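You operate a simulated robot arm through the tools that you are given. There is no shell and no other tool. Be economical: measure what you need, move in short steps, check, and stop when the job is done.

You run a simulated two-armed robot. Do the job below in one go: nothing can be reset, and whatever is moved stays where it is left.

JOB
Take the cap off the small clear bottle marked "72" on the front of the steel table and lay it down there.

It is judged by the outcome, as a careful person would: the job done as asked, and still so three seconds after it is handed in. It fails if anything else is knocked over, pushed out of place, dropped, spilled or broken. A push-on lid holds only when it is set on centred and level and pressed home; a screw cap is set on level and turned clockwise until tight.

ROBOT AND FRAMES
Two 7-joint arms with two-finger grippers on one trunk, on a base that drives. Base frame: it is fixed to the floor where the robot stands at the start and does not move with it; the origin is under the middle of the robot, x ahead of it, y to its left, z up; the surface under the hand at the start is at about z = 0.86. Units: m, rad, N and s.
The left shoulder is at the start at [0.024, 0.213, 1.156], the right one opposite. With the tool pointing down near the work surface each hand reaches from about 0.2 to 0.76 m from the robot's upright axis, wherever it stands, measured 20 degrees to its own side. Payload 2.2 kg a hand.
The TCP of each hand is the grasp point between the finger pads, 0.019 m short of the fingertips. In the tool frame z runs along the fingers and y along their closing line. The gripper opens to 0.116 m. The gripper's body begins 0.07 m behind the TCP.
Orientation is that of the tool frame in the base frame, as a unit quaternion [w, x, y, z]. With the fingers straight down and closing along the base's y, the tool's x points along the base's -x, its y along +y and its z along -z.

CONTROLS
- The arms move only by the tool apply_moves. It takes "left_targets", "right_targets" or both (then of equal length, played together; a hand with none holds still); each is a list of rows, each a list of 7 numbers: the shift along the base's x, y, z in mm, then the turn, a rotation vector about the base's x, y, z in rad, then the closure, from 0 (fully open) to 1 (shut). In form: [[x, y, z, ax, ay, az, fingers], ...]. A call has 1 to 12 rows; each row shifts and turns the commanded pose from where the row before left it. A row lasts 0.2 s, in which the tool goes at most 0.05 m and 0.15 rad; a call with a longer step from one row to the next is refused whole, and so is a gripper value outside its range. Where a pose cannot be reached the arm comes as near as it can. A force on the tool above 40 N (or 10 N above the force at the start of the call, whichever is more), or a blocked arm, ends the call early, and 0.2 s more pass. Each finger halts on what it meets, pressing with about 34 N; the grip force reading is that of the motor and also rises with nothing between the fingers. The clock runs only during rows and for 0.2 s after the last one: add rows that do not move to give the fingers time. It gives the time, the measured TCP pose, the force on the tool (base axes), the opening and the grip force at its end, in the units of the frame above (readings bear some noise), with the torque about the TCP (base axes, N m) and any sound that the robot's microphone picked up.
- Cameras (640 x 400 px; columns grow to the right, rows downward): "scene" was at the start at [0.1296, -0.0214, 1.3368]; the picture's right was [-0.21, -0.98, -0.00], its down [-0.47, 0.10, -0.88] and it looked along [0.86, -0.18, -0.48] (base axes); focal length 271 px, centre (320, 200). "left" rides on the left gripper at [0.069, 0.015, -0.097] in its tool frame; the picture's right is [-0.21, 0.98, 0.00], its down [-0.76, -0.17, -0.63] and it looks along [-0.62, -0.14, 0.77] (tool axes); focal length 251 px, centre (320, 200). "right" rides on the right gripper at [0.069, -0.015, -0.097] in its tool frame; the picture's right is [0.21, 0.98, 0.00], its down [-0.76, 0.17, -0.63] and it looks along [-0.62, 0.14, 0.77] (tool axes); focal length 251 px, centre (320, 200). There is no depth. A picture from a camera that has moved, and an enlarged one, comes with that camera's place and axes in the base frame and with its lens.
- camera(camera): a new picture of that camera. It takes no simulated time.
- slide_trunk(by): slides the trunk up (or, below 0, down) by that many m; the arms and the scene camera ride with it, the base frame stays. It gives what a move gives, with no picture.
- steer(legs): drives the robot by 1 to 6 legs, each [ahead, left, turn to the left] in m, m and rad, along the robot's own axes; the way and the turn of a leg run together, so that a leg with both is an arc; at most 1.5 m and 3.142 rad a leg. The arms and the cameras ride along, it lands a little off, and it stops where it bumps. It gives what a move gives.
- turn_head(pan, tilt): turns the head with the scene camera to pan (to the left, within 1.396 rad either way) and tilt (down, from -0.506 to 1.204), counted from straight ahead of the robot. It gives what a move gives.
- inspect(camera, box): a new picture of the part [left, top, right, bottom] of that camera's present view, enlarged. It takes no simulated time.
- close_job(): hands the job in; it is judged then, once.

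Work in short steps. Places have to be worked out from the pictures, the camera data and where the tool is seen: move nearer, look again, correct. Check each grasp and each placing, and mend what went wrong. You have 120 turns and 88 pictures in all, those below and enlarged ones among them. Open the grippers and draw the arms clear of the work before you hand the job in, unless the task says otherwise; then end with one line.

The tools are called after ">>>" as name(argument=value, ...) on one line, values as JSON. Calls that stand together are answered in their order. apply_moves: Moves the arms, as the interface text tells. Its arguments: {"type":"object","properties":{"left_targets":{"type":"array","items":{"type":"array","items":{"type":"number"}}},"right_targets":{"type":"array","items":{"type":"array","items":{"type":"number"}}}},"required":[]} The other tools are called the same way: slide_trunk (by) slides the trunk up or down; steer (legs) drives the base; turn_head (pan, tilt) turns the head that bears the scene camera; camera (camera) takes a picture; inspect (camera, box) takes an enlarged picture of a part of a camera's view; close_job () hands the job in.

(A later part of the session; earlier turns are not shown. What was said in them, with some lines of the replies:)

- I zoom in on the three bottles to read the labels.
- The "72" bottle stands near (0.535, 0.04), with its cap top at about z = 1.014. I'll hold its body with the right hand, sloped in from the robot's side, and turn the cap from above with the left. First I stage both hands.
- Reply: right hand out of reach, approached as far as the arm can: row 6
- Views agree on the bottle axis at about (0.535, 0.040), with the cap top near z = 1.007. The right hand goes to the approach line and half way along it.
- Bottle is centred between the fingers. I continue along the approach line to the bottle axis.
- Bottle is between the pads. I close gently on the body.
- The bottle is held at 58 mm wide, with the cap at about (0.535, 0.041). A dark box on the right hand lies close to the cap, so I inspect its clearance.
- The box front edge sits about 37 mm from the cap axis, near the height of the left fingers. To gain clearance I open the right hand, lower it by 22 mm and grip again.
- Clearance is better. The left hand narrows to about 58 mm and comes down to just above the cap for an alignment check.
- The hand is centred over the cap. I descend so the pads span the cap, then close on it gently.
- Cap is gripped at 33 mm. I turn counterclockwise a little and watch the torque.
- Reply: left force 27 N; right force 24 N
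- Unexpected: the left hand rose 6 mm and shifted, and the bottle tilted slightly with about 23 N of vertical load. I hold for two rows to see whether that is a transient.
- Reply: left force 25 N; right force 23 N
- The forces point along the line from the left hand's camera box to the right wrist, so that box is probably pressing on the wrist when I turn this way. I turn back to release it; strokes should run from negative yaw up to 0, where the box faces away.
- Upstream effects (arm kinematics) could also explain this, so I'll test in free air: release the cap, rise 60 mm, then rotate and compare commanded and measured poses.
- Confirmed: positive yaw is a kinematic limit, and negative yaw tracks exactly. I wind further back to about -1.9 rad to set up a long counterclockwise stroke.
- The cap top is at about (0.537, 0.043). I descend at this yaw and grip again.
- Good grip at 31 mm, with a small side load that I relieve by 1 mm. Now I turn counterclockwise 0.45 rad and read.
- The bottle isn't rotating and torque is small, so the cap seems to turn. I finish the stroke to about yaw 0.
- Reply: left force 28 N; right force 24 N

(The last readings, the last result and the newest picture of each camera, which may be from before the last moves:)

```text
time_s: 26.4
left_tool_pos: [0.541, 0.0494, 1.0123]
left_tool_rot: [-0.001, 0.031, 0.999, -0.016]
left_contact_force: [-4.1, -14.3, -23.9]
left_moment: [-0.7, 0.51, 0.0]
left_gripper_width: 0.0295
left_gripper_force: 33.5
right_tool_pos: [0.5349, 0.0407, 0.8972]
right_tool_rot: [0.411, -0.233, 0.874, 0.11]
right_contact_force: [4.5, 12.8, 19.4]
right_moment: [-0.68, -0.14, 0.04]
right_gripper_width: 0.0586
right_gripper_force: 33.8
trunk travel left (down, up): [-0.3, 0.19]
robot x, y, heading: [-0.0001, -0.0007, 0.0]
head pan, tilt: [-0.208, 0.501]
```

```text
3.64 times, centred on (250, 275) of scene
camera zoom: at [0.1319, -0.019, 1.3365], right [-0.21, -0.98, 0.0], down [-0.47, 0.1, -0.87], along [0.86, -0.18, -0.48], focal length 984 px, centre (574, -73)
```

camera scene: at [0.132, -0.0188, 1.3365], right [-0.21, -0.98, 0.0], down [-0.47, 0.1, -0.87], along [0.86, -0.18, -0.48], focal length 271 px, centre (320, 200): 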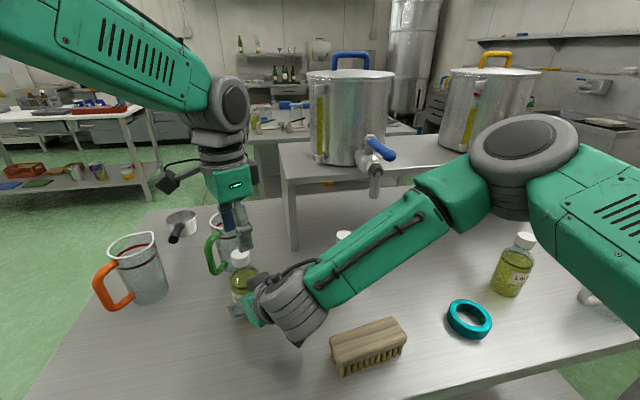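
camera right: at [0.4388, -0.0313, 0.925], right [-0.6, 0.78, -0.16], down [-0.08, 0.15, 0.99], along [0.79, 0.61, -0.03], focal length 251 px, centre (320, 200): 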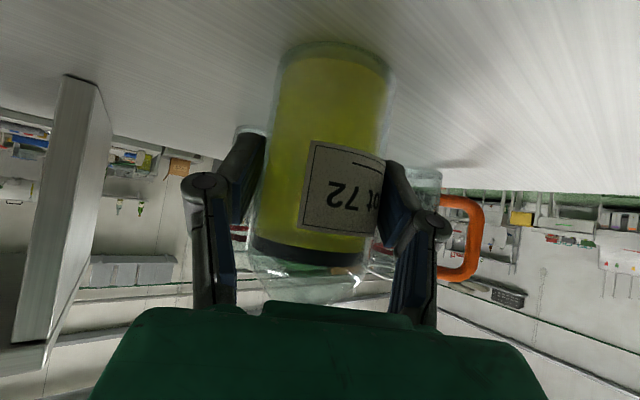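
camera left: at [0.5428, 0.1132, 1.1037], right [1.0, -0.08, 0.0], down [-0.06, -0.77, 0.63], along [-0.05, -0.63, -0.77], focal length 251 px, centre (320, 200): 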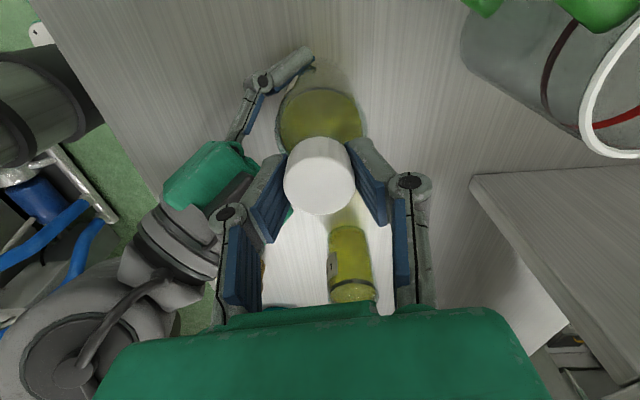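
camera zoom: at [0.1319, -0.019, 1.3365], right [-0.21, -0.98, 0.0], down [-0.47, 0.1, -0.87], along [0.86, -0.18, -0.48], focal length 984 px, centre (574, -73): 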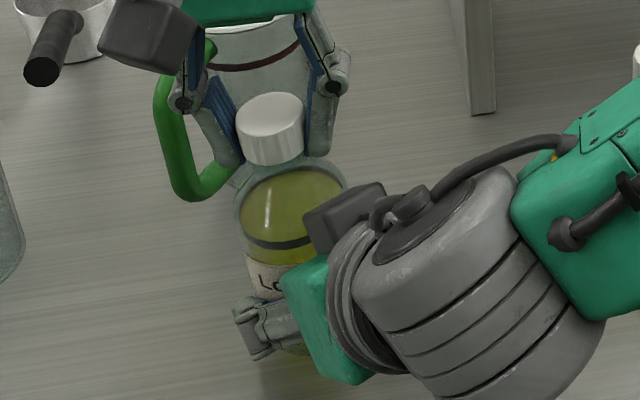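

At the stroke's end the wrist limit again pulled the hand up, so next strokes should end earlier, near -0.5. I release, rise a little, wind back to about -2.2 and look.

>>> apply_moves(left_targets=[[0, 0, 0, 0, 0, 0, 0.6], [0, 0, 0, 0, 0, 0, 0.45], [0, 0, 20, 0, 0, 0, 0.45], [0, 0, 20, 0, 0, 0, 0.45], [0, 0, 0, 0, 0, -0.15, 0.45], [0, 0, 0, 0, 0, -0.15, 0.45], [0, 0, 0, 0, 0, -0.15, 0.45], [0, 0, 0, 0, 0, -0.15, 0.45], [0, 0, 0, 0, 0, -0.15, 0.45], [0, 0, 0, 0, 0, -0.15, 0.45], [0, 0, 0, 0, 0, -0.15, 0.45], [0, 0, 0, 0, 0, -0.15, 0.45]])

>>> inspect(camera="scene", box=[180, 220, 320, 330])

>>> apply_moves(left_targets=[[0, 0, 0, 0, 0, -0.15, 0.45], [0, 0, 0, 0, 0, -0.15, 0.45], [0, 0, 0, 0, 0, -0.15, 0.45], [0, 0, 0, 0, 0, -0.15, 0.45], [0, 0, 0, 0, 0, -0.15, 0.45], [0, 0, 0, 0, 0, -0.15, 0.45], [0, 0, 0, 0, 0, 0, 0.45]])

>>> camera(camera="left")

```text
time_s: 29.0
left_tool_pos: [0.538, 0.0435, 1.047]
left_tool_rot: [0.0, 0.601, 0.799, -0.001]
left_contact_force: [0.1, 0.6, -0.4]
left_moment: [-0.04, 0.01, 0.0]
left_gripper_width: 0.0639
left_gripper_force: 0.0
right_tool_pos: [0.5351, 0.0398, 0.8944]
right_tool_rot: [0.408, -0.232, 0.876, 0.109]
right_contact_force: [0.7, 0.8, -4.4]
right_moment: [-0.01, 0.04, -0.02]
right_gripper_width: 0.058
right_gripper_force: 33.9
trunk travel left (down, up): [-0.3, 0.19]
robot x, y, heading: [-0.0003, 0.0004, 0.002]
head pan, tilt: [-0.208, 0.501]
```

```text
3.64 times, centred on (250, 275) of scene
camera zoom: at [0.1322, -0.0186, 1.3365], right [-0.21, -0.98, 0.0], down [-0.47, 0.1, -0.87], along [0.86, -0.18, -0.48], focal length 984 px, centre (574, -73)
```

zoom: 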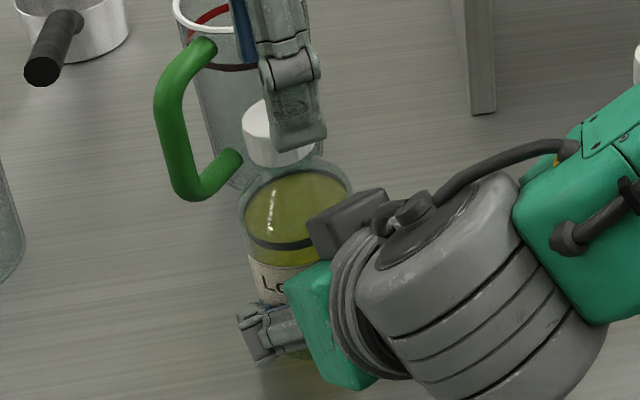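

```text
time_s: 30.6
left_tool_pos: [0.5371, 0.0423, 1.0471]
left_tool_rot: [0.0, 0.889, 0.459, -0.001]
left_contact_force: [-0.1, 0.5, -0.2]
left_moment: [0.03, -0.01, -0.01]
left_gripper_width: 0.064
left_gripper_force: 0.0
right_tool_pos: [0.5333, 0.0399, 0.8946]
right_tool_rot: [0.407, -0.232, 0.877, 0.108]
right_contact_force: [-0.7, 0.1, -3.4]
right_moment: [-0.05, 0.04, -0.03]
right_gripper_width: 0.0579
right_gripper_force: 34.0
trunk travel left (down, up): [-0.3, 0.19]
robot x, y, heading: [0.0041, -0.0029, 0.002]
head pan, tilt: [-0.208, 0.501]
```

```text
49 pictures are left
camera left: at [0.589, 0.0899, 1.1441], right [0.67, -0.74, 0.0], down [-0.57, -0.52, 0.64], along [-0.47, -0.42, -0.77], focal length 251 px, centre (320, 200)
```

left: 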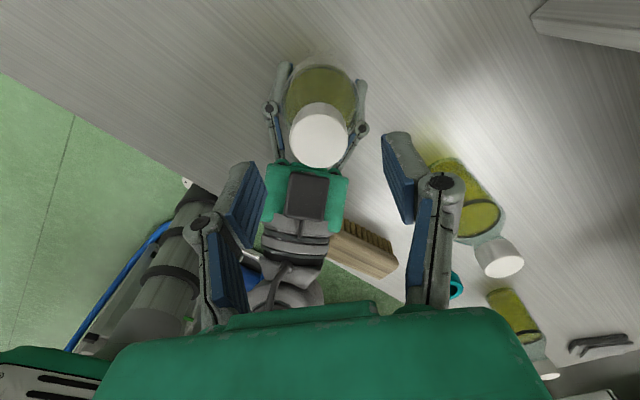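

The cap top now sits near (0.538, 0.045). I re-centre, come down slightly deeper and run a second stroke from -2.2 rad.

>>> apply_moves(left_targets=[[1, 1, -20, 0, 0, 0, 0.45], [0, 1, -13, 0, 0, 0, 0.5], [0, 0, -10, 0, 0, 0, 0.5], [0, 0, 0, 0, 0, 0, 0.62], [0, 0, 0, 0, 0, 0, 0.68], [0, 0, 0, 0, 0, 0, 0.74], [0, 0, 0, 0, 0, 0, 1], [0, 0, 0, 0, 0, 0, 1]])

>>> inspect(camera="left", box=[200, 40, 440, 240])

```text
time_s: 32.4
left_tool_pos: [0.5395, 0.0445, 1.0044]
left_tool_rot: [0.0, 0.889, 0.459, -0.001]
left_contact_force: [4.4, -1.5, -0.8]
left_moment: [0.0, -0.06, 0.0]
left_gripper_width: 0.0281
left_gripper_force: 34.5
right_tool_pos: [0.5328, 0.0406, 0.8949]
right_tool_rot: [0.407, -0.233, 0.876, 0.108]
right_contact_force: [-4.7, 2.0, -2.5]
right_moment: [-0.19, -0.46, 0.0]
right_gripper_width: 0.0581
right_gripper_force: 33.7
trunk travel left (down, up): [-0.3, 0.19]
robot x, y, heading: [0.0, 0.0039, 0.007]
head pan, tilt: [-0.208, 0.501]
```

```text
2.00 times, centred on (320, 140) of left
camera zoom: at [0.5905, 0.092, 1.1009], right [0.67, -0.74, 0.0], down [-0.57, -0.52, 0.63], along [-0.47, -0.43, -0.77], focal length 503 px, centre (320, 320)
```

zoom: 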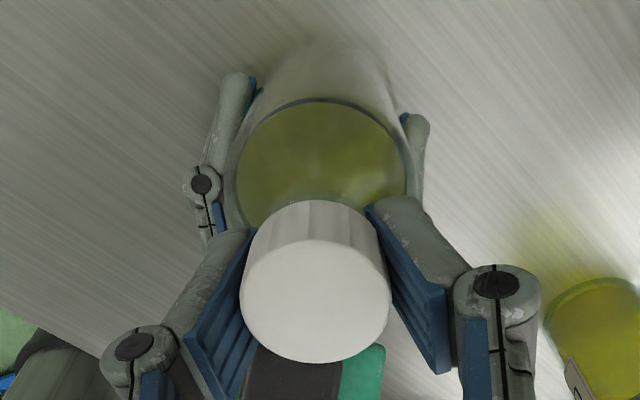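

Grip width has shrunk to 28 mm, so I check from the scene camera what the pads are holding.

>>> inspect(camera="scene", box=[215, 225, 285, 285])

>>> camera(camera="right")

```text
6.67 times, centred on (250, 255) of scene
camera zoom: at [0.1323, -0.0186, 1.3365], right [-0.21, -0.98, 0.0], down [-0.47, 0.1, -0.87], along [0.86, -0.18, -0.49], focal length 1804 px, centre (787, -167)
```

zoom: 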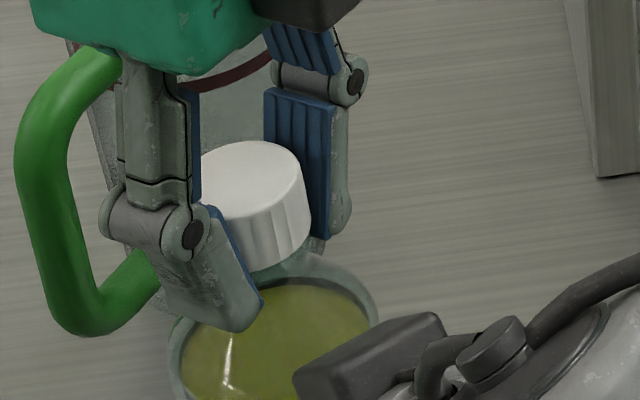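

```text
46 pictures are left
camera right: at [0.4385, -0.0308, 0.903], right [-0.61, 0.78, -0.16], down [-0.08, 0.15, 0.99], along [0.79, 0.61, -0.03], focal length 251 px, centre (320, 200)
```

right: 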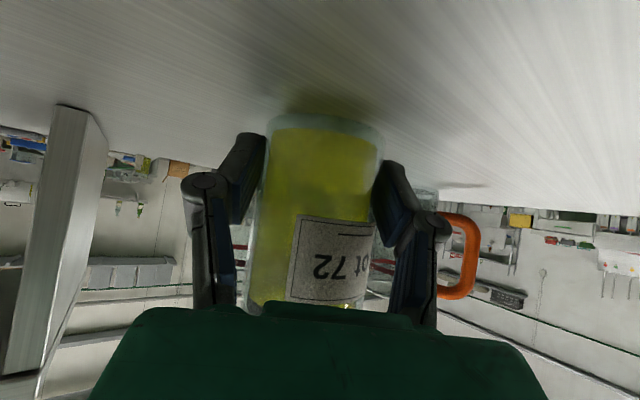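

The pads straddle the cap well, and I can't explain the width change from the picture. I run the second counterclockwise stroke.

>>> apply_moves(left_targets=[[0, 0, 0, 0, 0, 0.15, 1], [0, 0, 0, 0, 0, 0.15, 1], [0, 0, 0, 0, 0, 0.15, 1], [0, 0, 0, 0, 0, 0.15, 1], [0, 0, 0, 0, 0, 0.15, 1]])

>>> inspect(camera="scene", box=[215, 225, 285, 285])

>>> apply_moves(left_targets=[[0, 0, 0, 0, 0, 0.15, 1], [0, 0, 0, 0, 0, 0.15, 1], [0, 0, 0, 0, 0, 0.15, 1], [0, 0, 0, 0, 0, 0.15, 1], [0, 0, 0, 0, 0, 0.15, 1]])

>>> inspect(camera="scene", box=[215, 225, 285, 285])

```text
time_s: 33.6
left_tool_pos: [0.5396, 0.0446, 1.0049]
left_tool_rot: [0.0, 0.658, 0.753, -0.001]
left_contact_force: [9.5, -5.7, 0.0]
left_moment: [-0.2, -0.15, -0.08]
left_gripper_width: 0.0283
left_gripper_force: 33.7
right_tool_pos: [0.5329, 0.0398, 0.8936]
right_tool_rot: [0.407, -0.233, 0.876, 0.109]
right_contact_force: [-10.3, 6.6, -1.7]
right_moment: [-0.51, -0.91, 0.12]
right_gripper_width: 0.058
right_gripper_force: 35.0
trunk travel left (down, up): [-0.3, 0.19]
robot x, y, heading: [-0.0025, -0.0008, 0.001]
head pan, tilt: [-0.208, 0.501]
```

```text
6.67 times, centred on (250, 255) of scene
camera zoom: at [0.1321, -0.019, 1.3365], right [-0.21, -0.98, 0.0], down [-0.47, 0.1, -0.87], along [0.86, -0.18, -0.48], focal length 1804 px, centre (787, -167)
```

zoom: 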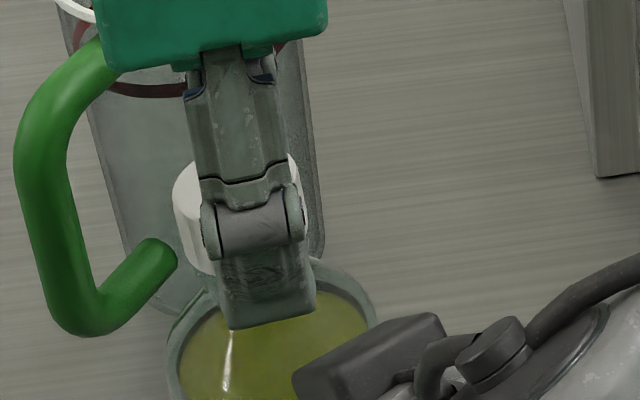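

```text
time_s: 34.8
left_tool_pos: [0.5399, 0.0459, 1.003]
left_tool_rot: [-0.001, 0.336, 0.942, -0.001]
left_contact_force: [7.5, -1.2, 0.6]
left_moment: [0.04, -0.05, -0.05]
left_gripper_width: 0.0281
left_gripper_force: 34.2
right_tool_pos: [0.5332, 0.0384, 0.8947]
right_tool_rot: [0.408, -0.232, 0.876, 0.109]
right_contact_force: [-8.0, 0.6, -5.7]
right_moment: [-0.19, -0.73, 0.15]
right_gripper_width: 0.0582
right_gripper_force: 34.3
trunk travel left (down, up): [-0.3, 0.19]
robot x, y, heading: [0.0012, -0.0001, -0.002]
head pan, tilt: [-0.208, 0.501]
```

```text
6.67 times, centred on (250, 255) of scene
camera zoom: at [0.1321, -0.0191, 1.3365], right [-0.21, -0.98, 0.0], down [-0.47, 0.1, -0.87], along [0.86, -0.18, -0.48], focal length 1804 px, centre (787, -167)
```

zoom: 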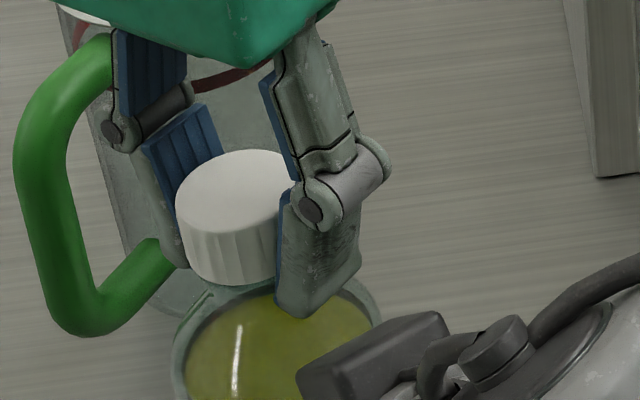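

About 3.3 rad turned so far. I do a gentle pull test with a 4 mm lift and look at the force.

>>> apply_moves(left_targets=[[0, 0, 2, 0, 0, 0, 1], [0, 0, 2, 0, 0, 0, 1]])

>>> inspect(camera="scene", box=[215, 225, 285, 285])

```text
time_s: 35.4
left_tool_pos: [0.5369, 0.0445, 1.0072]
left_tool_rot: [-0.001, 0.338, 0.941, -0.002]
left_contact_force: [5.6, -0.9, -7.1]
left_moment: [0.01, -0.03, -0.07]
left_gripper_width: 0.028
left_gripper_force: 34.2
right_tool_pos: [0.5349, 0.039, 0.8955]
right_tool_rot: [0.409, -0.232, 0.876, 0.108]
right_contact_force: [-5.6, 0.1, 3.8]
right_moment: [-0.04, -0.61, 0.04]
right_gripper_width: 0.0581
right_gripper_force: 33.9
trunk travel left (down, up): [-0.3, 0.19]
robot x, y, heading: [-0.0022, 0.0006, -0.0]
head pan, tilt: [-0.208, 0.501]
```

```text
6.67 times, centred on (250, 255) of scene
camera zoom: at [0.1321, -0.019, 1.3365], right [-0.21, -0.98, 0.0], down [-0.47, 0.1, -0.87], along [0.86, -0.18, -0.48], focal length 1804 px, centre (787, -167)
```

zoom: 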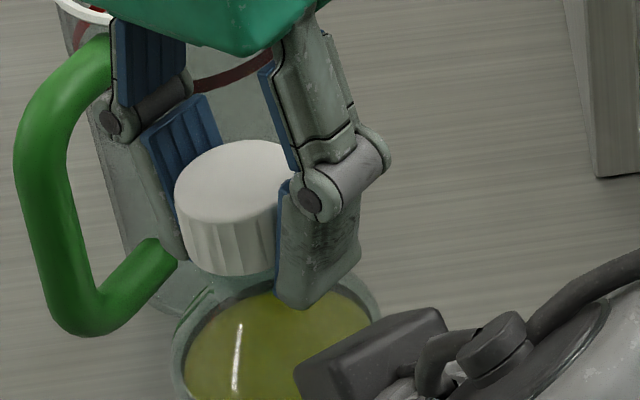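

The cap came up about 3 mm with the bottle hardly moving. I lift 6 mm more.

>>> apply_moves(left_targets=[[0, 0, 2, 0, 0, 0, 1], [0, 0, 2, 0, 0, 0, 1], [0, 0, 2, 0, 0, 0, 1]])

>>> inspect(camera="scene", box=[215, 225, 285, 285])

>>> inspect(camera="right", box=[200, 60, 440, 300])

```text
time_s: 36.2
left_tool_pos: [0.5384, 0.0453, 1.0131]
left_tool_rot: [-0.001, 0.338, 0.941, -0.001]
left_contact_force: [-5.5, -4.7, -1.0]
left_moment: [-0.02, 0.11, -0.02]
left_gripper_width: 0.028
left_gripper_force: 33.9
right_tool_pos: [0.535, 0.0391, 0.8954]
right_tool_rot: [0.409, -0.231, 0.876, 0.108]
right_contact_force: [4.8, 3.4, 0.5]
right_moment: [-0.49, 0.63, 0.02]
right_gripper_width: 0.0582
right_gripper_force: 34.2
trunk travel left (down, up): [-0.3, 0.19]
robot x, y, heading: [-0.0002, 0.0011, -0.003]
head pan, tilt: [-0.208, 0.501]
```

```text
6.67 times, centred on (250, 255) of scene
camera zoom: at [0.132, -0.019, 1.3365], right [-0.21, -0.98, 0.0], down [-0.47, 0.1, -0.87], along [0.86, -0.18, -0.48], focal length 1804 px, centre (787, -167)
```

zoom: 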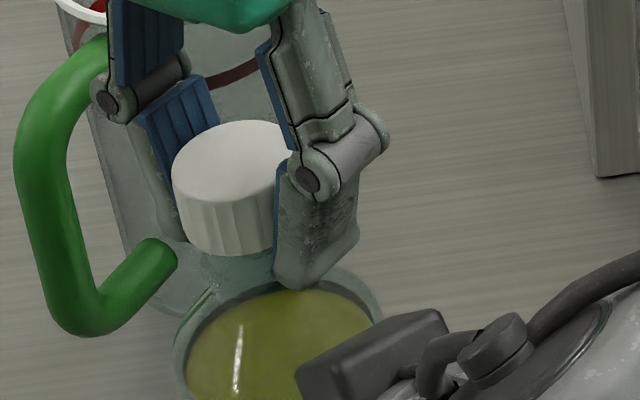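

```text
1.67 times, centred on (320, 180) of right
camera zoom: at [0.4393, -0.0315, 0.9031], right [-0.6, 0.78, -0.16], down [-0.08, 0.15, 0.99], along [0.79, 0.61, -0.03], focal length 419 px, centre (320, 233)
```

zoom: 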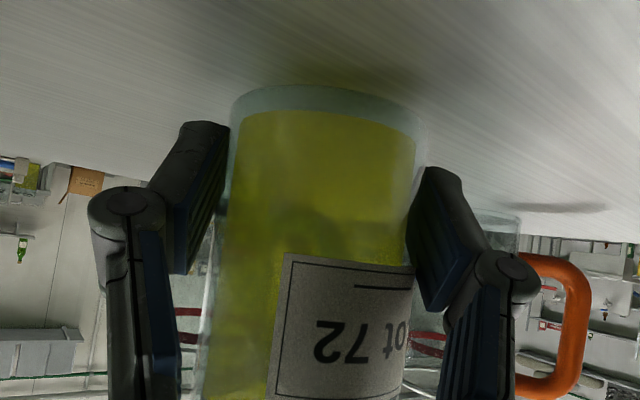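

The cap is rising and the neck shows beneath it, with low force. I lift it clear.

>>> apply_moves(left_targets=[[0, 0, 4, 0, 0, 0, 1], [0, 0, 4, 0, 0, 0, 1], [0, 0, 5, 0, 0, 0, 1], [0, 0, 5, 0, 0, 0, 1], [0, 0, 8, 0, 0, 0, 1], [0, 0, 10, 0, 0, 0, 1], [0, 0, 15, 0, 0, 0, 1]])

>>> inspect(camera="scene", box=[180, 200, 320, 330])

>>> camera(camera="left")

```text
time_s: 37.8
left_tool_pos: [0.5381, 0.0462, 1.0656]
left_tool_rot: [0.0, 0.338, 0.941, -0.002]
left_contact_force: [-0.2, -0.1, 0.7]
left_moment: [0.0, -0.01, 0.0]
left_gripper_width: 0.0265
left_gripper_force: 33.9
right_tool_pos: [0.5323, 0.0402, 0.8944]
right_tool_rot: [0.409, -0.232, 0.876, 0.108]
right_contact_force: [-0.3, -0.4, -3.2]
right_moment: [0.01, 0.04, 0.01]
right_gripper_width: 0.058
right_gripper_force: 34.3
trunk travel left (down, up): [-0.3, 0.19]
robot x, y, heading: [0.0009, -0.0023, 0.004]
head pan, tilt: [-0.208, 0.501]
```

```text
3.08 times, centred on (250, 265) of scene
camera zoom: at [0.1316, -0.0189, 1.3366], right [-0.21, -0.98, 0.0], down [-0.47, 0.1, -0.87], along [0.86, -0.18, -0.48], focal length 832 px, centre (535, 0)
```

zoom: 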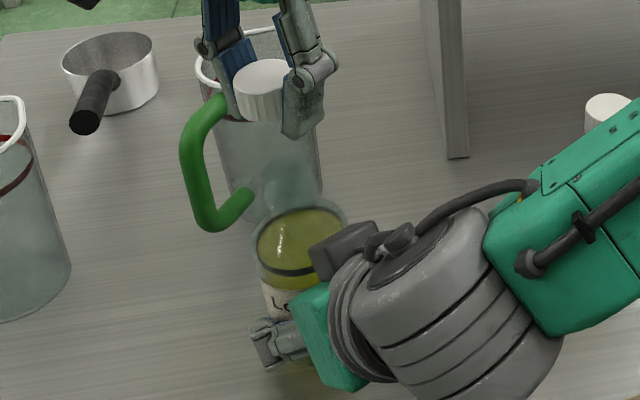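

```text
39 pictures are left
camera left: at [0.4939, 0.1013, 1.1625], right [0.79, 0.62, 0.0], down [0.48, -0.61, 0.63], along [0.39, -0.5, -0.77], focal length 251 px, centre (320, 200)
```

left: 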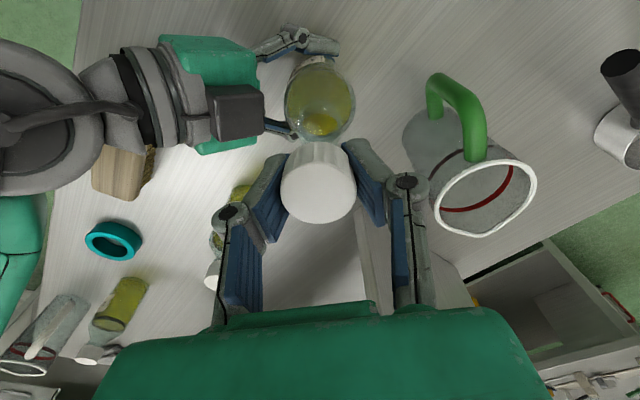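

The cap is off and held. I carry it to clear steel at about (0.46, 0.16), near the bottle, and lower to just above the table.

>>> apply_moves(left_targets=[[-13, 19, 0, 0, 0, 0, 1], [-13, 19, 0, 0, 0, 0, 1], [-13, 19, 0, 0, 0, 0, 1], [-13, 19, 0, 0, 0, 0, 1], [-13, 19, 0, 0, 0, 0, 1], [-13, 19, 0, 0, 0, 0, 1], [0, 0, -30, 0, 0, 0, 1], [0, 0, -30, 0, 0, 0, 1], [0, 0, -30, 0, 0, 0, 1], [0, 0, -30, 0, 0, 0, 1], [0, 0, -30, 0, 0, 0, 1], [0, 0, -14, 0, 0, 0, 1]])

>>> camera(camera="left")

>>> camera(camera="scene")

```text
time_s: 40.4
left_tool_pos: [0.4613, 0.1593, 0.9001]
left_tool_rot: [0.0, 0.338, 0.941, 0.0]
left_contact_force: [0.1, 0.1, 0.6]
left_moment: [0.0, 0.01, -0.01]
left_gripper_width: 0.0263
left_gripper_force: 34.4
right_tool_pos: [0.5324, 0.0405, 0.8947]
right_tool_rot: [0.408, -0.233, 0.876, 0.109]
right_contact_force: [0.0, 0.7, -3.3]
right_moment: [-0.03, 0.03, 0.04]
right_gripper_width: 0.0578
right_gripper_force: 34.1
trunk travel left (down, up): [-0.3, 0.19]
robot x, y, heading: [-0.0022, 0.0, 0.004]
head pan, tilt: [-0.208, 0.501]
```

```text
38 pictures are left
camera left: at [0.4163, 0.2146, 0.9971], right [0.79, 0.62, 0.0], down [0.48, -0.61, 0.63], along [0.39, -0.5, -0.77], focal length 251 px, centre (320, 200)
```

left: 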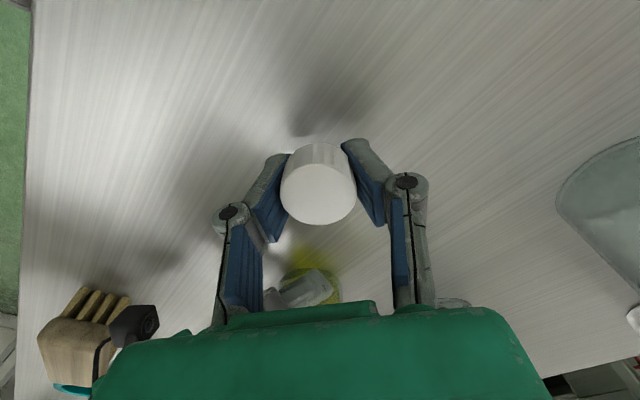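

```text
37 pictures are left
camera scene: at [0.132, -0.0182, 1.3365], right [-0.21, -0.98, 0.0], down [-0.47, 0.1, -0.87], along [0.86, -0.18, -0.48], focal length 271 px, centre (320, 200)
```

scene: 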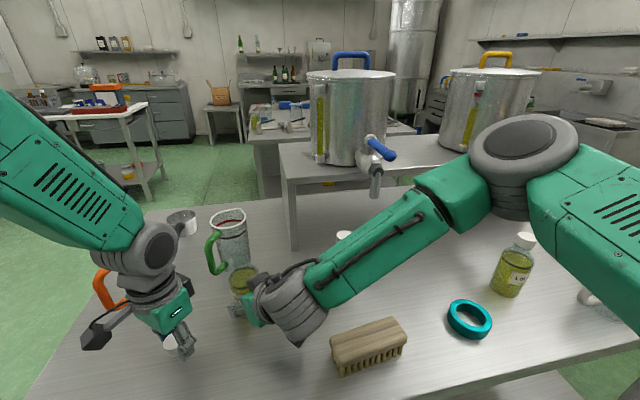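

Clear spot. I lower slowly until contact.

>>> apply_moves(left_targets=[[0, 0, -6, 0, 0, 0, 1], [0, 0, -4, 0, 0, 0, 1], [0, 0, -3, 0, 0, 0, 1], [0, 0, -2, 0, 0, 0, 1], [0, 0, -2, 0, 0, 0, 1], [0, 0, -2, 0, 0, 0, 1]])

>>> inspect(camera="scene", box=[120, 290, 240, 380])

```text
time_s: 41.8
left_tool_pos: [0.461, 0.1596, 0.8817]
left_tool_rot: [0.0, 0.338, 0.941, -0.002]
left_contact_force: [0.1, -0.3, 0.4]
left_moment: [-0.01, -0.02, 0.02]
left_gripper_width: 0.0263
left_gripper_force: 34.1
right_tool_pos: [0.5337, 0.04, 0.8961]
right_tool_rot: [0.407, -0.233, 0.876, 0.108]
right_contact_force: [-0.2, 0.2, -3.9]
right_moment: [-0.03, 0.03, 0.0]
right_gripper_width: 0.0578
right_gripper_force: 34.1
trunk travel left (down, up): [-0.3, 0.19]
robot x, y, heading: [-0.0032, 0.002, 0.004]
head pan, tilt: [-0.208, 0.501]
```

```text
4.44 times, centred on (180, 335) of scene
camera zoom: at [0.132, -0.0181, 1.3365], right [-0.21, -0.98, 0.0], down [-0.47, 0.1, -0.87], along [0.86, -0.18, -0.48], focal length 1202 px, centre (942, -400)
```

zoom: 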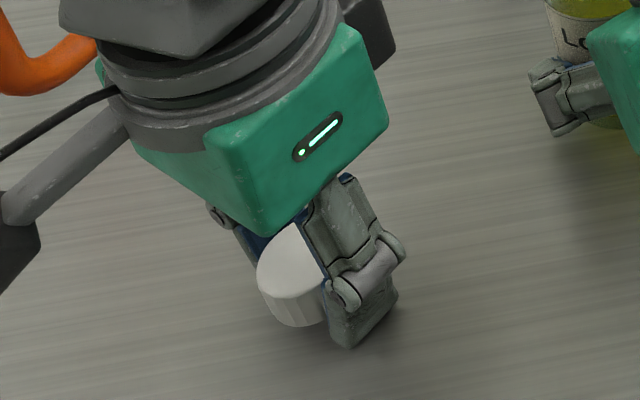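

No contact yet; I continue down in 1 mm steps.

>>> apply_moves(left_targets=[[0, 0, -1, 0, 0, 0, 1], [0, 0, -1, 0, 0, 0, 1], [0, 0, -1, 0, 0, 0, 1], [0, 0, -0.5, 0, 0, 0, 1]])

```text
time_s: 42.8
left_tool_pos: [0.4605, 0.1601, 0.8796]
left_tool_rot: [0.002, 0.338, 0.941, -0.001]
left_contact_force: [-2.3, 2.8, 17.1]
left_moment: [0.07, 0.08, 0.01]
left_gripper_width: 0.0258
left_gripper_force: 33.8
right_tool_pos: [0.5322, 0.0399, 0.8956]
right_tool_rot: [0.409, -0.233, 0.876, 0.108]
right_contact_force: [0.2, 0.2, -3.2]
right_moment: [0.0, 0.04, -0.03]
right_gripper_width: 0.058
right_gripper_force: 33.9
trunk travel left (down, up): [-0.3, 0.19]
robot x, y, heading: [-0.0031, -0.0037, 0.001]
head pan, tilt: [-0.208, 0.501]
```

The fingertips touch the table. I ease up 1 mm and open slowly so the cap slides down gently.

>>> apply_moves(left_targets=[[0, 0, 1, 0, 0, 0, 0.78], [0, 0, 0, 0, 0, 0, 0.77], [0, 0, 0, 0, 0, 0, 0.76], [0, 0, 0, 0, 0, 0, 0.75], [0, 0, 0, 0, 0, 0, 0.74], [0, 0, 0, 0, 0, 0, 0.73], [0, 0, 0, 0, 0, 0, 0.72], [0, 0, 0, 0, 0, 0, 0.71], [0, 0, 0, 0, 0, 0, 0.7], [0, 0, 0, 0, 0, 0, 0.69], [0, 0, 0, 0, 0, 0, 0.68], [0, 0, 0, 0, 0, 0, 0.66]])

>>> inspect(camera="left", box=[200, 80, 440, 260])

```text
time_s: 45.4
left_tool_pos: [0.4611, 0.1591, 0.8807]
left_tool_rot: [0.0, 0.338, 0.941, 0.0]
left_contact_force: [0.1, -0.4, 4.1]
left_moment: [0.01, 0.0, -0.01]
left_gripper_width: 0.0388
left_gripper_force: 0.0
right_tool_pos: [0.5336, 0.0391, 0.8927]
right_tool_rot: [0.407, -0.233, 0.876, 0.109]
right_contact_force: [0.0, 1.9, -3.4]
right_moment: [-0.04, 0.03, -0.02]
right_gripper_width: 0.0581
right_gripper_force: 33.9
trunk travel left (down, up): [-0.3, 0.19]
robot x, y, heading: [0.0013, -0.0017, -0.002]
head pan, tilt: [-0.208, 0.501]
```

```text
2.22 times, centred on (320, 170) of left
camera zoom: at [0.4161, 0.2146, 0.977], right [0.79, 0.62, 0.0], down [0.48, -0.61, 0.63], along [0.39, -0.5, -0.77], focal length 559 px, centre (320, 267)
```

zoom: 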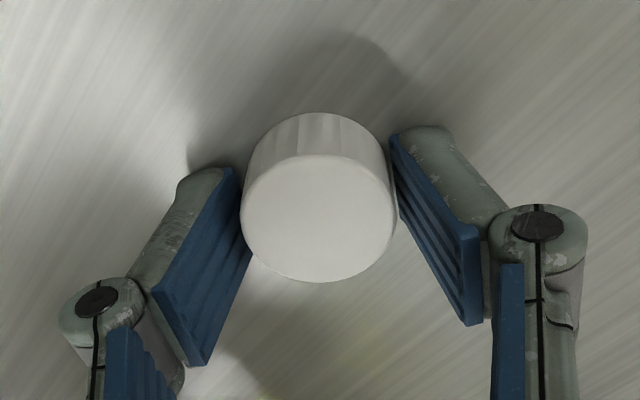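

The cap has settled flat on the table. I open wider and raise the left hand straight up.

>>> apply_moves(left_targets=[[0, 0, 1, 0, 0, 0, 0.6], [0, 0, 0, 0, 0, 0, 0.45], [0, 0, 0, 0, 0, 0, 0.3], [0, 0, 0, 0, 0, 0, 0.3], [0, 0, 15, 0, 0, 0, 0.3], [0, 0, 25, 0, 0, 0, 0.3], [0, 0, 35, 0, 0, 0, 0.3], [-5, 20, 35, 0, 0, 0, 0.3], [-5, 20, 35, 0, 0, 0, 0], [-5, 20, 35, 0, 0, 0, 0], [0, 0, 30, 0, 0, 0, 0]])

>>> camera(camera="scene")

>>> inspect(camera="right", box=[200, 60, 440, 300])

>>> camera(camera="left")

```text
time_s: 47.8
left_tool_pos: [0.4455, 0.2202, 1.0907]
left_tool_rot: [0.001, 0.338, 0.941, -0.001]
left_contact_force: [0.2, -0.5, -0.8]
left_moment: [-0.01, -0.04, 0.0]
left_gripper_width: 0.116
left_gripper_force: 0.1
right_tool_pos: [0.5334, 0.0409, 0.8946]
right_tool_rot: [0.408, -0.233, 0.876, 0.108]
right_contact_force: [0.5, -0.4, -4.5]
right_moment: [-0.04, 0.0, 0.0]
right_gripper_width: 0.0577
right_gripper_force: 33.5
trunk travel left (down, up): [-0.3, 0.19]
robot x, y, heading: [0.0023, -0.0004, 0.002]
head pan, tilt: [-0.208, 0.501]
```

```text
34 pictures are left
camera scene: at [0.1306, -0.0172, 1.3367], right [-0.21, -0.98, 0.0], down [-0.47, 0.1, -0.88], along [0.86, -0.18, -0.48], focal length 271 px, centre (320, 200)
```

scene: 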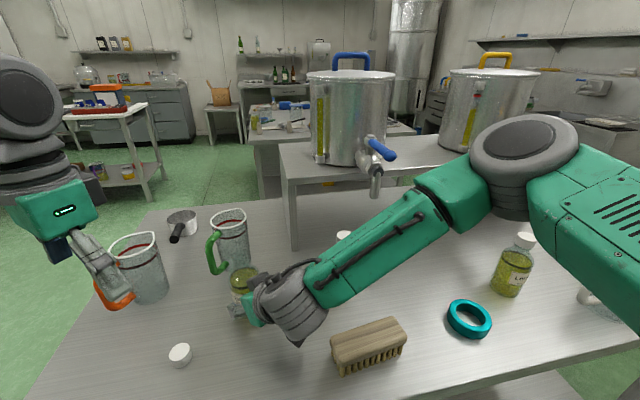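

```text
1.67 times, centred on (320, 180) of right
camera zoom: at [0.4384, -0.0302, 0.9032], right [-0.6, 0.78, -0.17], down [-0.08, 0.15, 0.99], along [0.79, 0.61, -0.03], focal length 419 px, centre (320, 233)
```

zoom: 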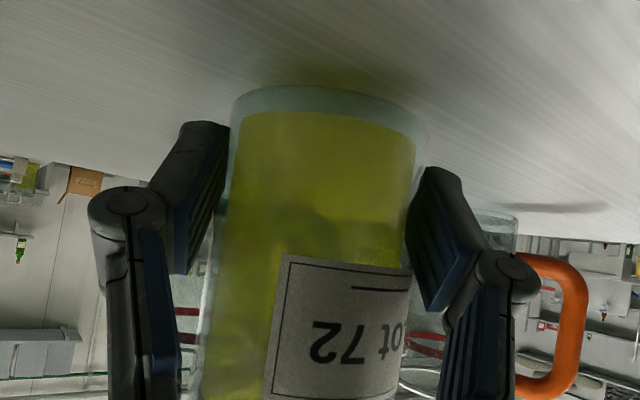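

```text
32 pictures are left
camera left: at [0.4008, 0.2748, 1.1868], right [0.79, 0.62, 0.0], down [0.48, -0.61, 0.63], along [0.39, -0.5, -0.77], focal length 251 px, centre (320, 200)
```

left: 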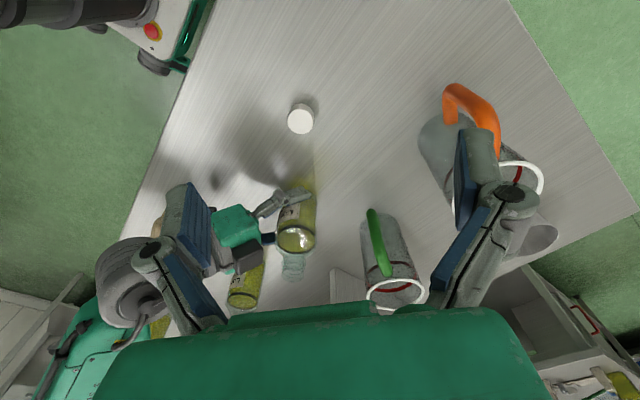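

The right hand now carries about 4 N, so the bottle hangs slightly above the table. I lower it in small steps until it touches.

>>> apply_moves(right_targets=[[0, 0, -1, 0, 0, 0, 1], [0, 0, -1, 0, 0, 0, 1], [0, 0, 0, 0, 0, 0, 1]])

>>> inspect(camera="scene", box=[200, 240, 300, 340])

```text
time_s: 48.6
left_tool_pos: [0.4461, 0.2189, 1.0894]
left_tool_rot: [0.0, 0.338, 0.941, -0.001]
left_contact_force: [0.5, 0.2, 0.3]
left_moment: [0.0, 0.01, 0.01]
left_gripper_width: 0.1161
left_gripper_force: 0.1
right_tool_pos: [0.5351, 0.041, 0.8914]
right_tool_rot: [0.408, -0.233, 0.876, 0.108]
right_contact_force: [-0.2, 0.1, -3.5]
right_moment: [-0.02, 0.02, 0.0]
right_gripper_width: 0.0578
right_gripper_force: 34.3
trunk travel left (down, up): [-0.3, 0.19]
robot x, y, heading: [0.0027, -0.0003, -0.001]
head pan, tilt: [-0.208, 0.501]
```

```text
4.00 times, centred on (250, 290) of scene
camera zoom: at [0.1313, -0.0176, 1.3366], right [-0.21, -0.98, 0.0], down [-0.47, 0.1, -0.87], along [0.86, -0.18, -0.48], focal length 1082 px, centre (600, -160)
```

zoom: 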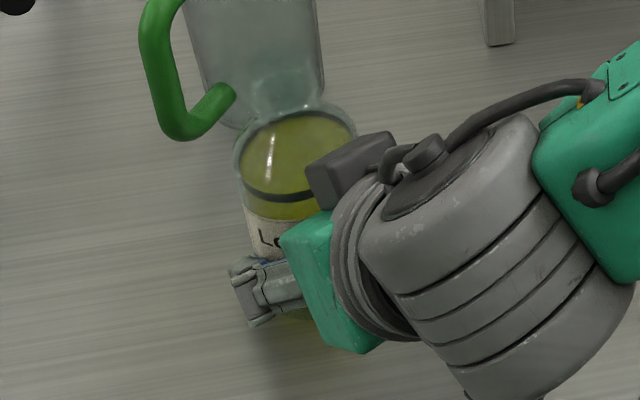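

Still hanging; I lower further.

>>> apply_moves(right_targets=[[0, 0, -1, 0, 0, 0, 1], [0, 0, -1, 0, 0, 0, 1], [0, 0, 0, 0, 0, 0, 1]])

>>> apply_moves(right_targets=[[0, 0, -1, 0, 0, 0, 1], [0, 0, -0.5, 0, 0, 0, 1], [0, 0, 0, 0, 0, 0, 1]])

```text
time_s: 49.4
left_tool_pos: [0.4462, 0.2191, 1.0891]
left_tool_rot: [0.001, 0.338, 0.941, -0.001]
left_contact_force: [0.0, -0.9, 0.4]
left_moment: [-0.02, 0.04, 0.02]
left_gripper_width: 0.1161
left_gripper_force: 0.1
right_tool_pos: [0.5336, 0.0405, 0.8896]
right_tool_rot: [0.408, -0.233, 0.876, 0.108]
right_contact_force: [0.1, -1.1, -2.9]
right_moment: [-0.01, 0.0, -0.02]
right_gripper_width: 0.058
right_gripper_force: 33.9
trunk travel left (down, up): [-0.3, 0.19]
robot x, y, heading: [0.0017, -0.001, -0.002]
head pan, tilt: [-0.208, 0.501]
```

```text
time_s: 50.2
left_tool_pos: [0.4456, 0.2171, 1.0888]
left_tool_rot: [0.0, 0.338, 0.941, -0.002]
left_contact_force: [-1.4, 0.5, -0.5]
left_moment: [-0.01, 0.04, 0.01]
left_gripper_width: 0.1162
left_gripper_force: 0.1
right_tool_pos: [0.5339, 0.0403, 0.8896]
right_tool_rot: [0.409, -0.233, 0.876, 0.107]
right_contact_force: [0.7, -0.9, 5.1]
right_moment: [0.23, 0.12, 0.0]
right_gripper_width: 0.058
right_gripper_force: 34.1
trunk travel left (down, up): [-0.3, 0.19]
robot x, y, heading: [-0.0004, 0.0005, -0.001]
head pan, tilt: [-0.208, 0.501]
```

The bottle has touched down (+5 N). I release slowly and watch that it stays steady.

>>> apply_moves(right_targets=[[0, 0, 0, 0, 0, 0, 0.5], [0, 0, 0, 0, 0, 0, 0.49], [0, 0, 0, 0, 0, 0, 0.48], [0, 0, 0, 0, 0, 0, 0.46], [0, 0, 0, 0, 0, 0, 0.42], [0, 0, 0, 0, 0, 0, 0.36], [0, 0, 0, 0, 0, 0, 0.28], [0, 0, 0, 0, 0, 0, 0.2], [0, 0, 0, 0, 0, 0, 0.1], [0, 0, 0, 0, 0, 0, 0.1]])

>>> camera(camera="left")

>>> camera(camera="right")

```text
time_s: 52.4
left_tool_pos: [0.4454, 0.2186, 1.0884]
left_tool_rot: [0.001, 0.337, 0.941, -0.001]
left_contact_force: [0.0, 0.8, 0.0]
left_moment: [-0.01, 0.01, -0.01]
left_gripper_width: 0.1157
left_gripper_force: 0.1
right_tool_pos: [0.5347, 0.0415, 0.8892]
right_tool_rot: [0.407, -0.233, 0.876, 0.108]
right_contact_force: [0.3, 0.6, 0.3]
right_moment: [0.01, 0.03, 0.0]
right_gripper_width: 0.1045
right_gripper_force: 0.1
trunk travel left (down, up): [-0.3, 0.19]
robot x, y, heading: [-0.0007, -0.0015, -0.001]
head pan, tilt: [-0.208, 0.501]
```

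```text
30 pictures are left
camera left: at [0.4011, 0.2744, 1.1865], right [0.79, 0.62, 0.0], down [0.48, -0.61, 0.63], along [0.39, -0.5, -0.77], focal length 251 px, centre (320, 200)
```

left: 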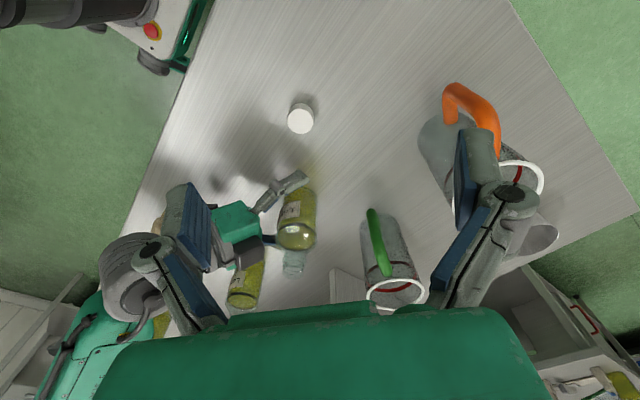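

```text
29 pictures are left
camera right: at [0.4387, -0.0295, 0.8969], right [-0.6, 0.78, -0.17], down [-0.08, 0.15, 0.99], along [0.79, 0.61, -0.03], focal length 251 px, centre (320, 200)
```

right: 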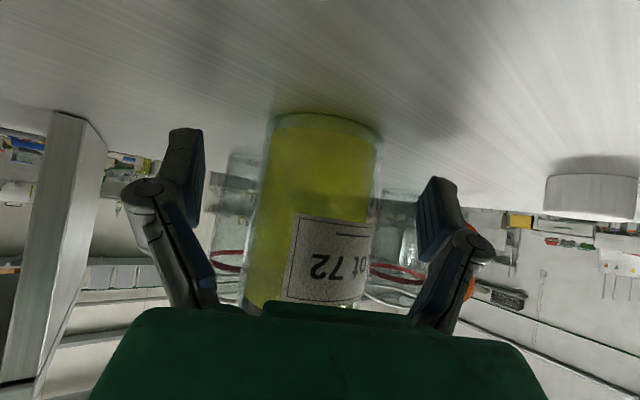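

Bottle stands upright and free. I withdraw the right hand back along its approach line, then away to its side.

>>> apply_moves(right_targets=[[-10, -5.8, 9.7, 0, 0, 0, 0.1], [-12.3, -7.1, 11.9, 0, 0, 0, 0.1], [-12.3, -7.1, 11.9, 0, 0, 0, 0.1], [-12.3, -7.1, 11.9, 0, 0, 0, 0.1], [-12.3, -7.1, 11.9, 0, 0, 0, 0.1], [-12.3, -7.1, 11.9, 0, 0, 0, 0.1], [-12.3, -7.1, 11.9, 0, 0, 0, 0], [-10, -10, 25, 0, 0, 0, 0], [-10, -10, 30, 0, 0, 0, 0], [0, -25, 30, 0, 0, 0, 0], [0, -30, 25, 0, 0, 0, 0], [0, -30, 20, 0, 0, 0, 0]])

>>> camera(camera="scene")

```text
time_s: 55.0
left_tool_pos: [0.4453, 0.2153, 1.0916]
left_tool_rot: [0.001, 0.338, 0.941, 0.0]
left_contact_force: [0.3, -0.3, -0.8]
left_moment: [0.02, -0.02, 0.01]
left_gripper_width: 0.1162
left_gripper_force: 0.0
right_tool_pos: [0.4281, -0.1162, 1.1024]
right_tool_rot: [0.408, -0.233, 0.875, 0.111]
right_contact_force: [-0.3, 0.1, 0.2]
right_moment: [0.02, 0.0, -0.03]
right_gripper_width: 0.116
right_gripper_force: 0.2
trunk travel left (down, up): [-0.3, 0.19]
robot x, y, heading: [0.003, -0.0009, 0.001]
head pan, tilt: [-0.208, 0.501]
```

```text
28 pictures are left
camera scene: at [0.1284, -0.0219, 1.3369], right [-0.21, -0.98, 0.0], down [-0.47, 0.1, -0.88], along [0.86, -0.18, -0.48], focal length 271 px, centre (320, 200)
```

scene: 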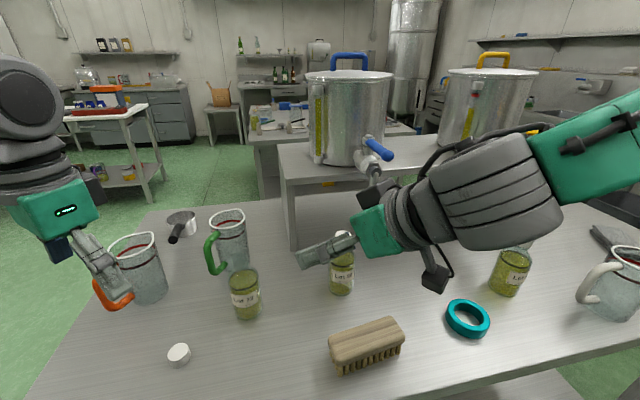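

The bottle stands open in its place, the cap lies on the table, and nothing else has moved. I zoom in for a final check.

>>> inspect(camera="scene", box=[150, 210, 310, 370])

```text
2.50 times, centred on (230, 290) of scene
camera zoom: at [0.1284, -0.0219, 1.3369], right [-0.21, -0.98, 0.0], down [-0.47, 0.1, -0.88], along [0.86, -0.18, -0.48], focal length 676 px, centre (545, -25)
```

zoom: 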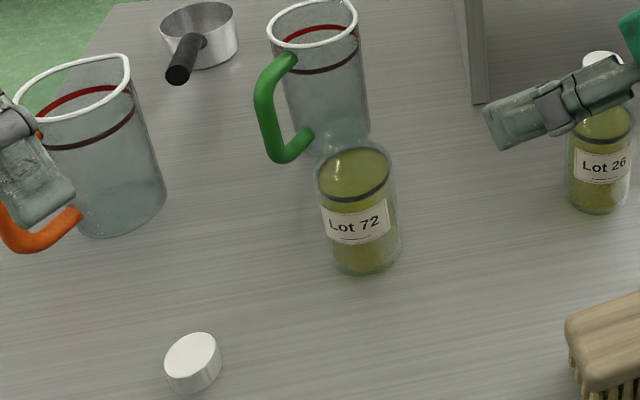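

All good. I draw both hands further clear and hand in.

>>> apply_moves(left_targets=[[-10, 10, 30, 0, 0, 0, 0], [-10, 10, 30, 0, 0, 0, 0], [0, 0, 0, 0, 0, 0, 0], [0, 0, 0, 0, 0, 0, 0]], right_targets=[[-15, -20, 30, 0, 0, 0, 0], [-15, -20, 30, 0, 0, 0, 0], [-10, -30, 20, 0, 0, 0, 0], [0, 0, 0, 0, 0, 0, 0]])

>>> camera(camera="scene")

```text
time_s: 56.0
left_tool_pos: [0.4262, 0.236, 1.1514]
left_tool_rot: [0.0, 0.338, 0.941, 0.0]
left_contact_force: [0.2, -0.2, 0.0]
left_moment: [-0.01, 0.03, 0.01]
left_gripper_width: 0.1161
left_gripper_force: 0.0
right_tool_pos: [0.39, -0.1853, 1.181]
right_tool_rot: [0.408, -0.232, 0.876, 0.11]
right_contact_force: [0.1, -0.8, 0.3]
right_moment: [-0.02, 0.03, -0.03]
right_gripper_width: 0.1163
right_gripper_force: 0.0
trunk travel left (down, up): [-0.3, 0.19]
robot x, y, heading: [-0.0016, 0.0015, -0.004]
head pan, tilt: [-0.208, 0.501]
```

```text
26 pictures are left
camera scene: at [0.1289, -0.0228, 1.3368], right [-0.21, -0.98, 0.0], down [-0.47, 0.1, -0.88], along [0.86, -0.18, -0.48], focal length 271 px, centre (320, 200)
```

scene: 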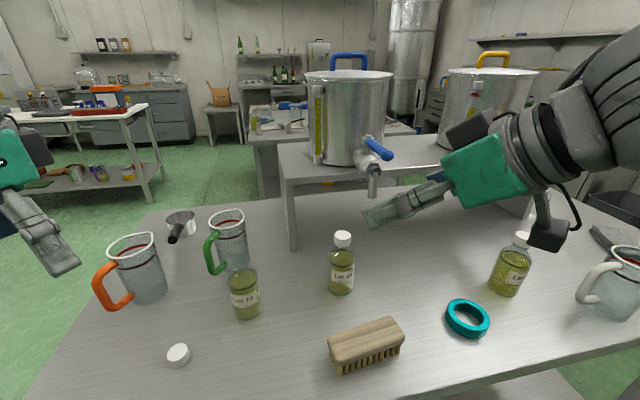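

The cap is off and lying on the table, the bottle is upright, and both arms are clear. I hand the job in.

>>> close_job()

```text
The job is handed in.
```

The "72" bottle is uncapped and standing in its place, and its cap lies flat on the steel table in front of it; nothing else was disturbed.
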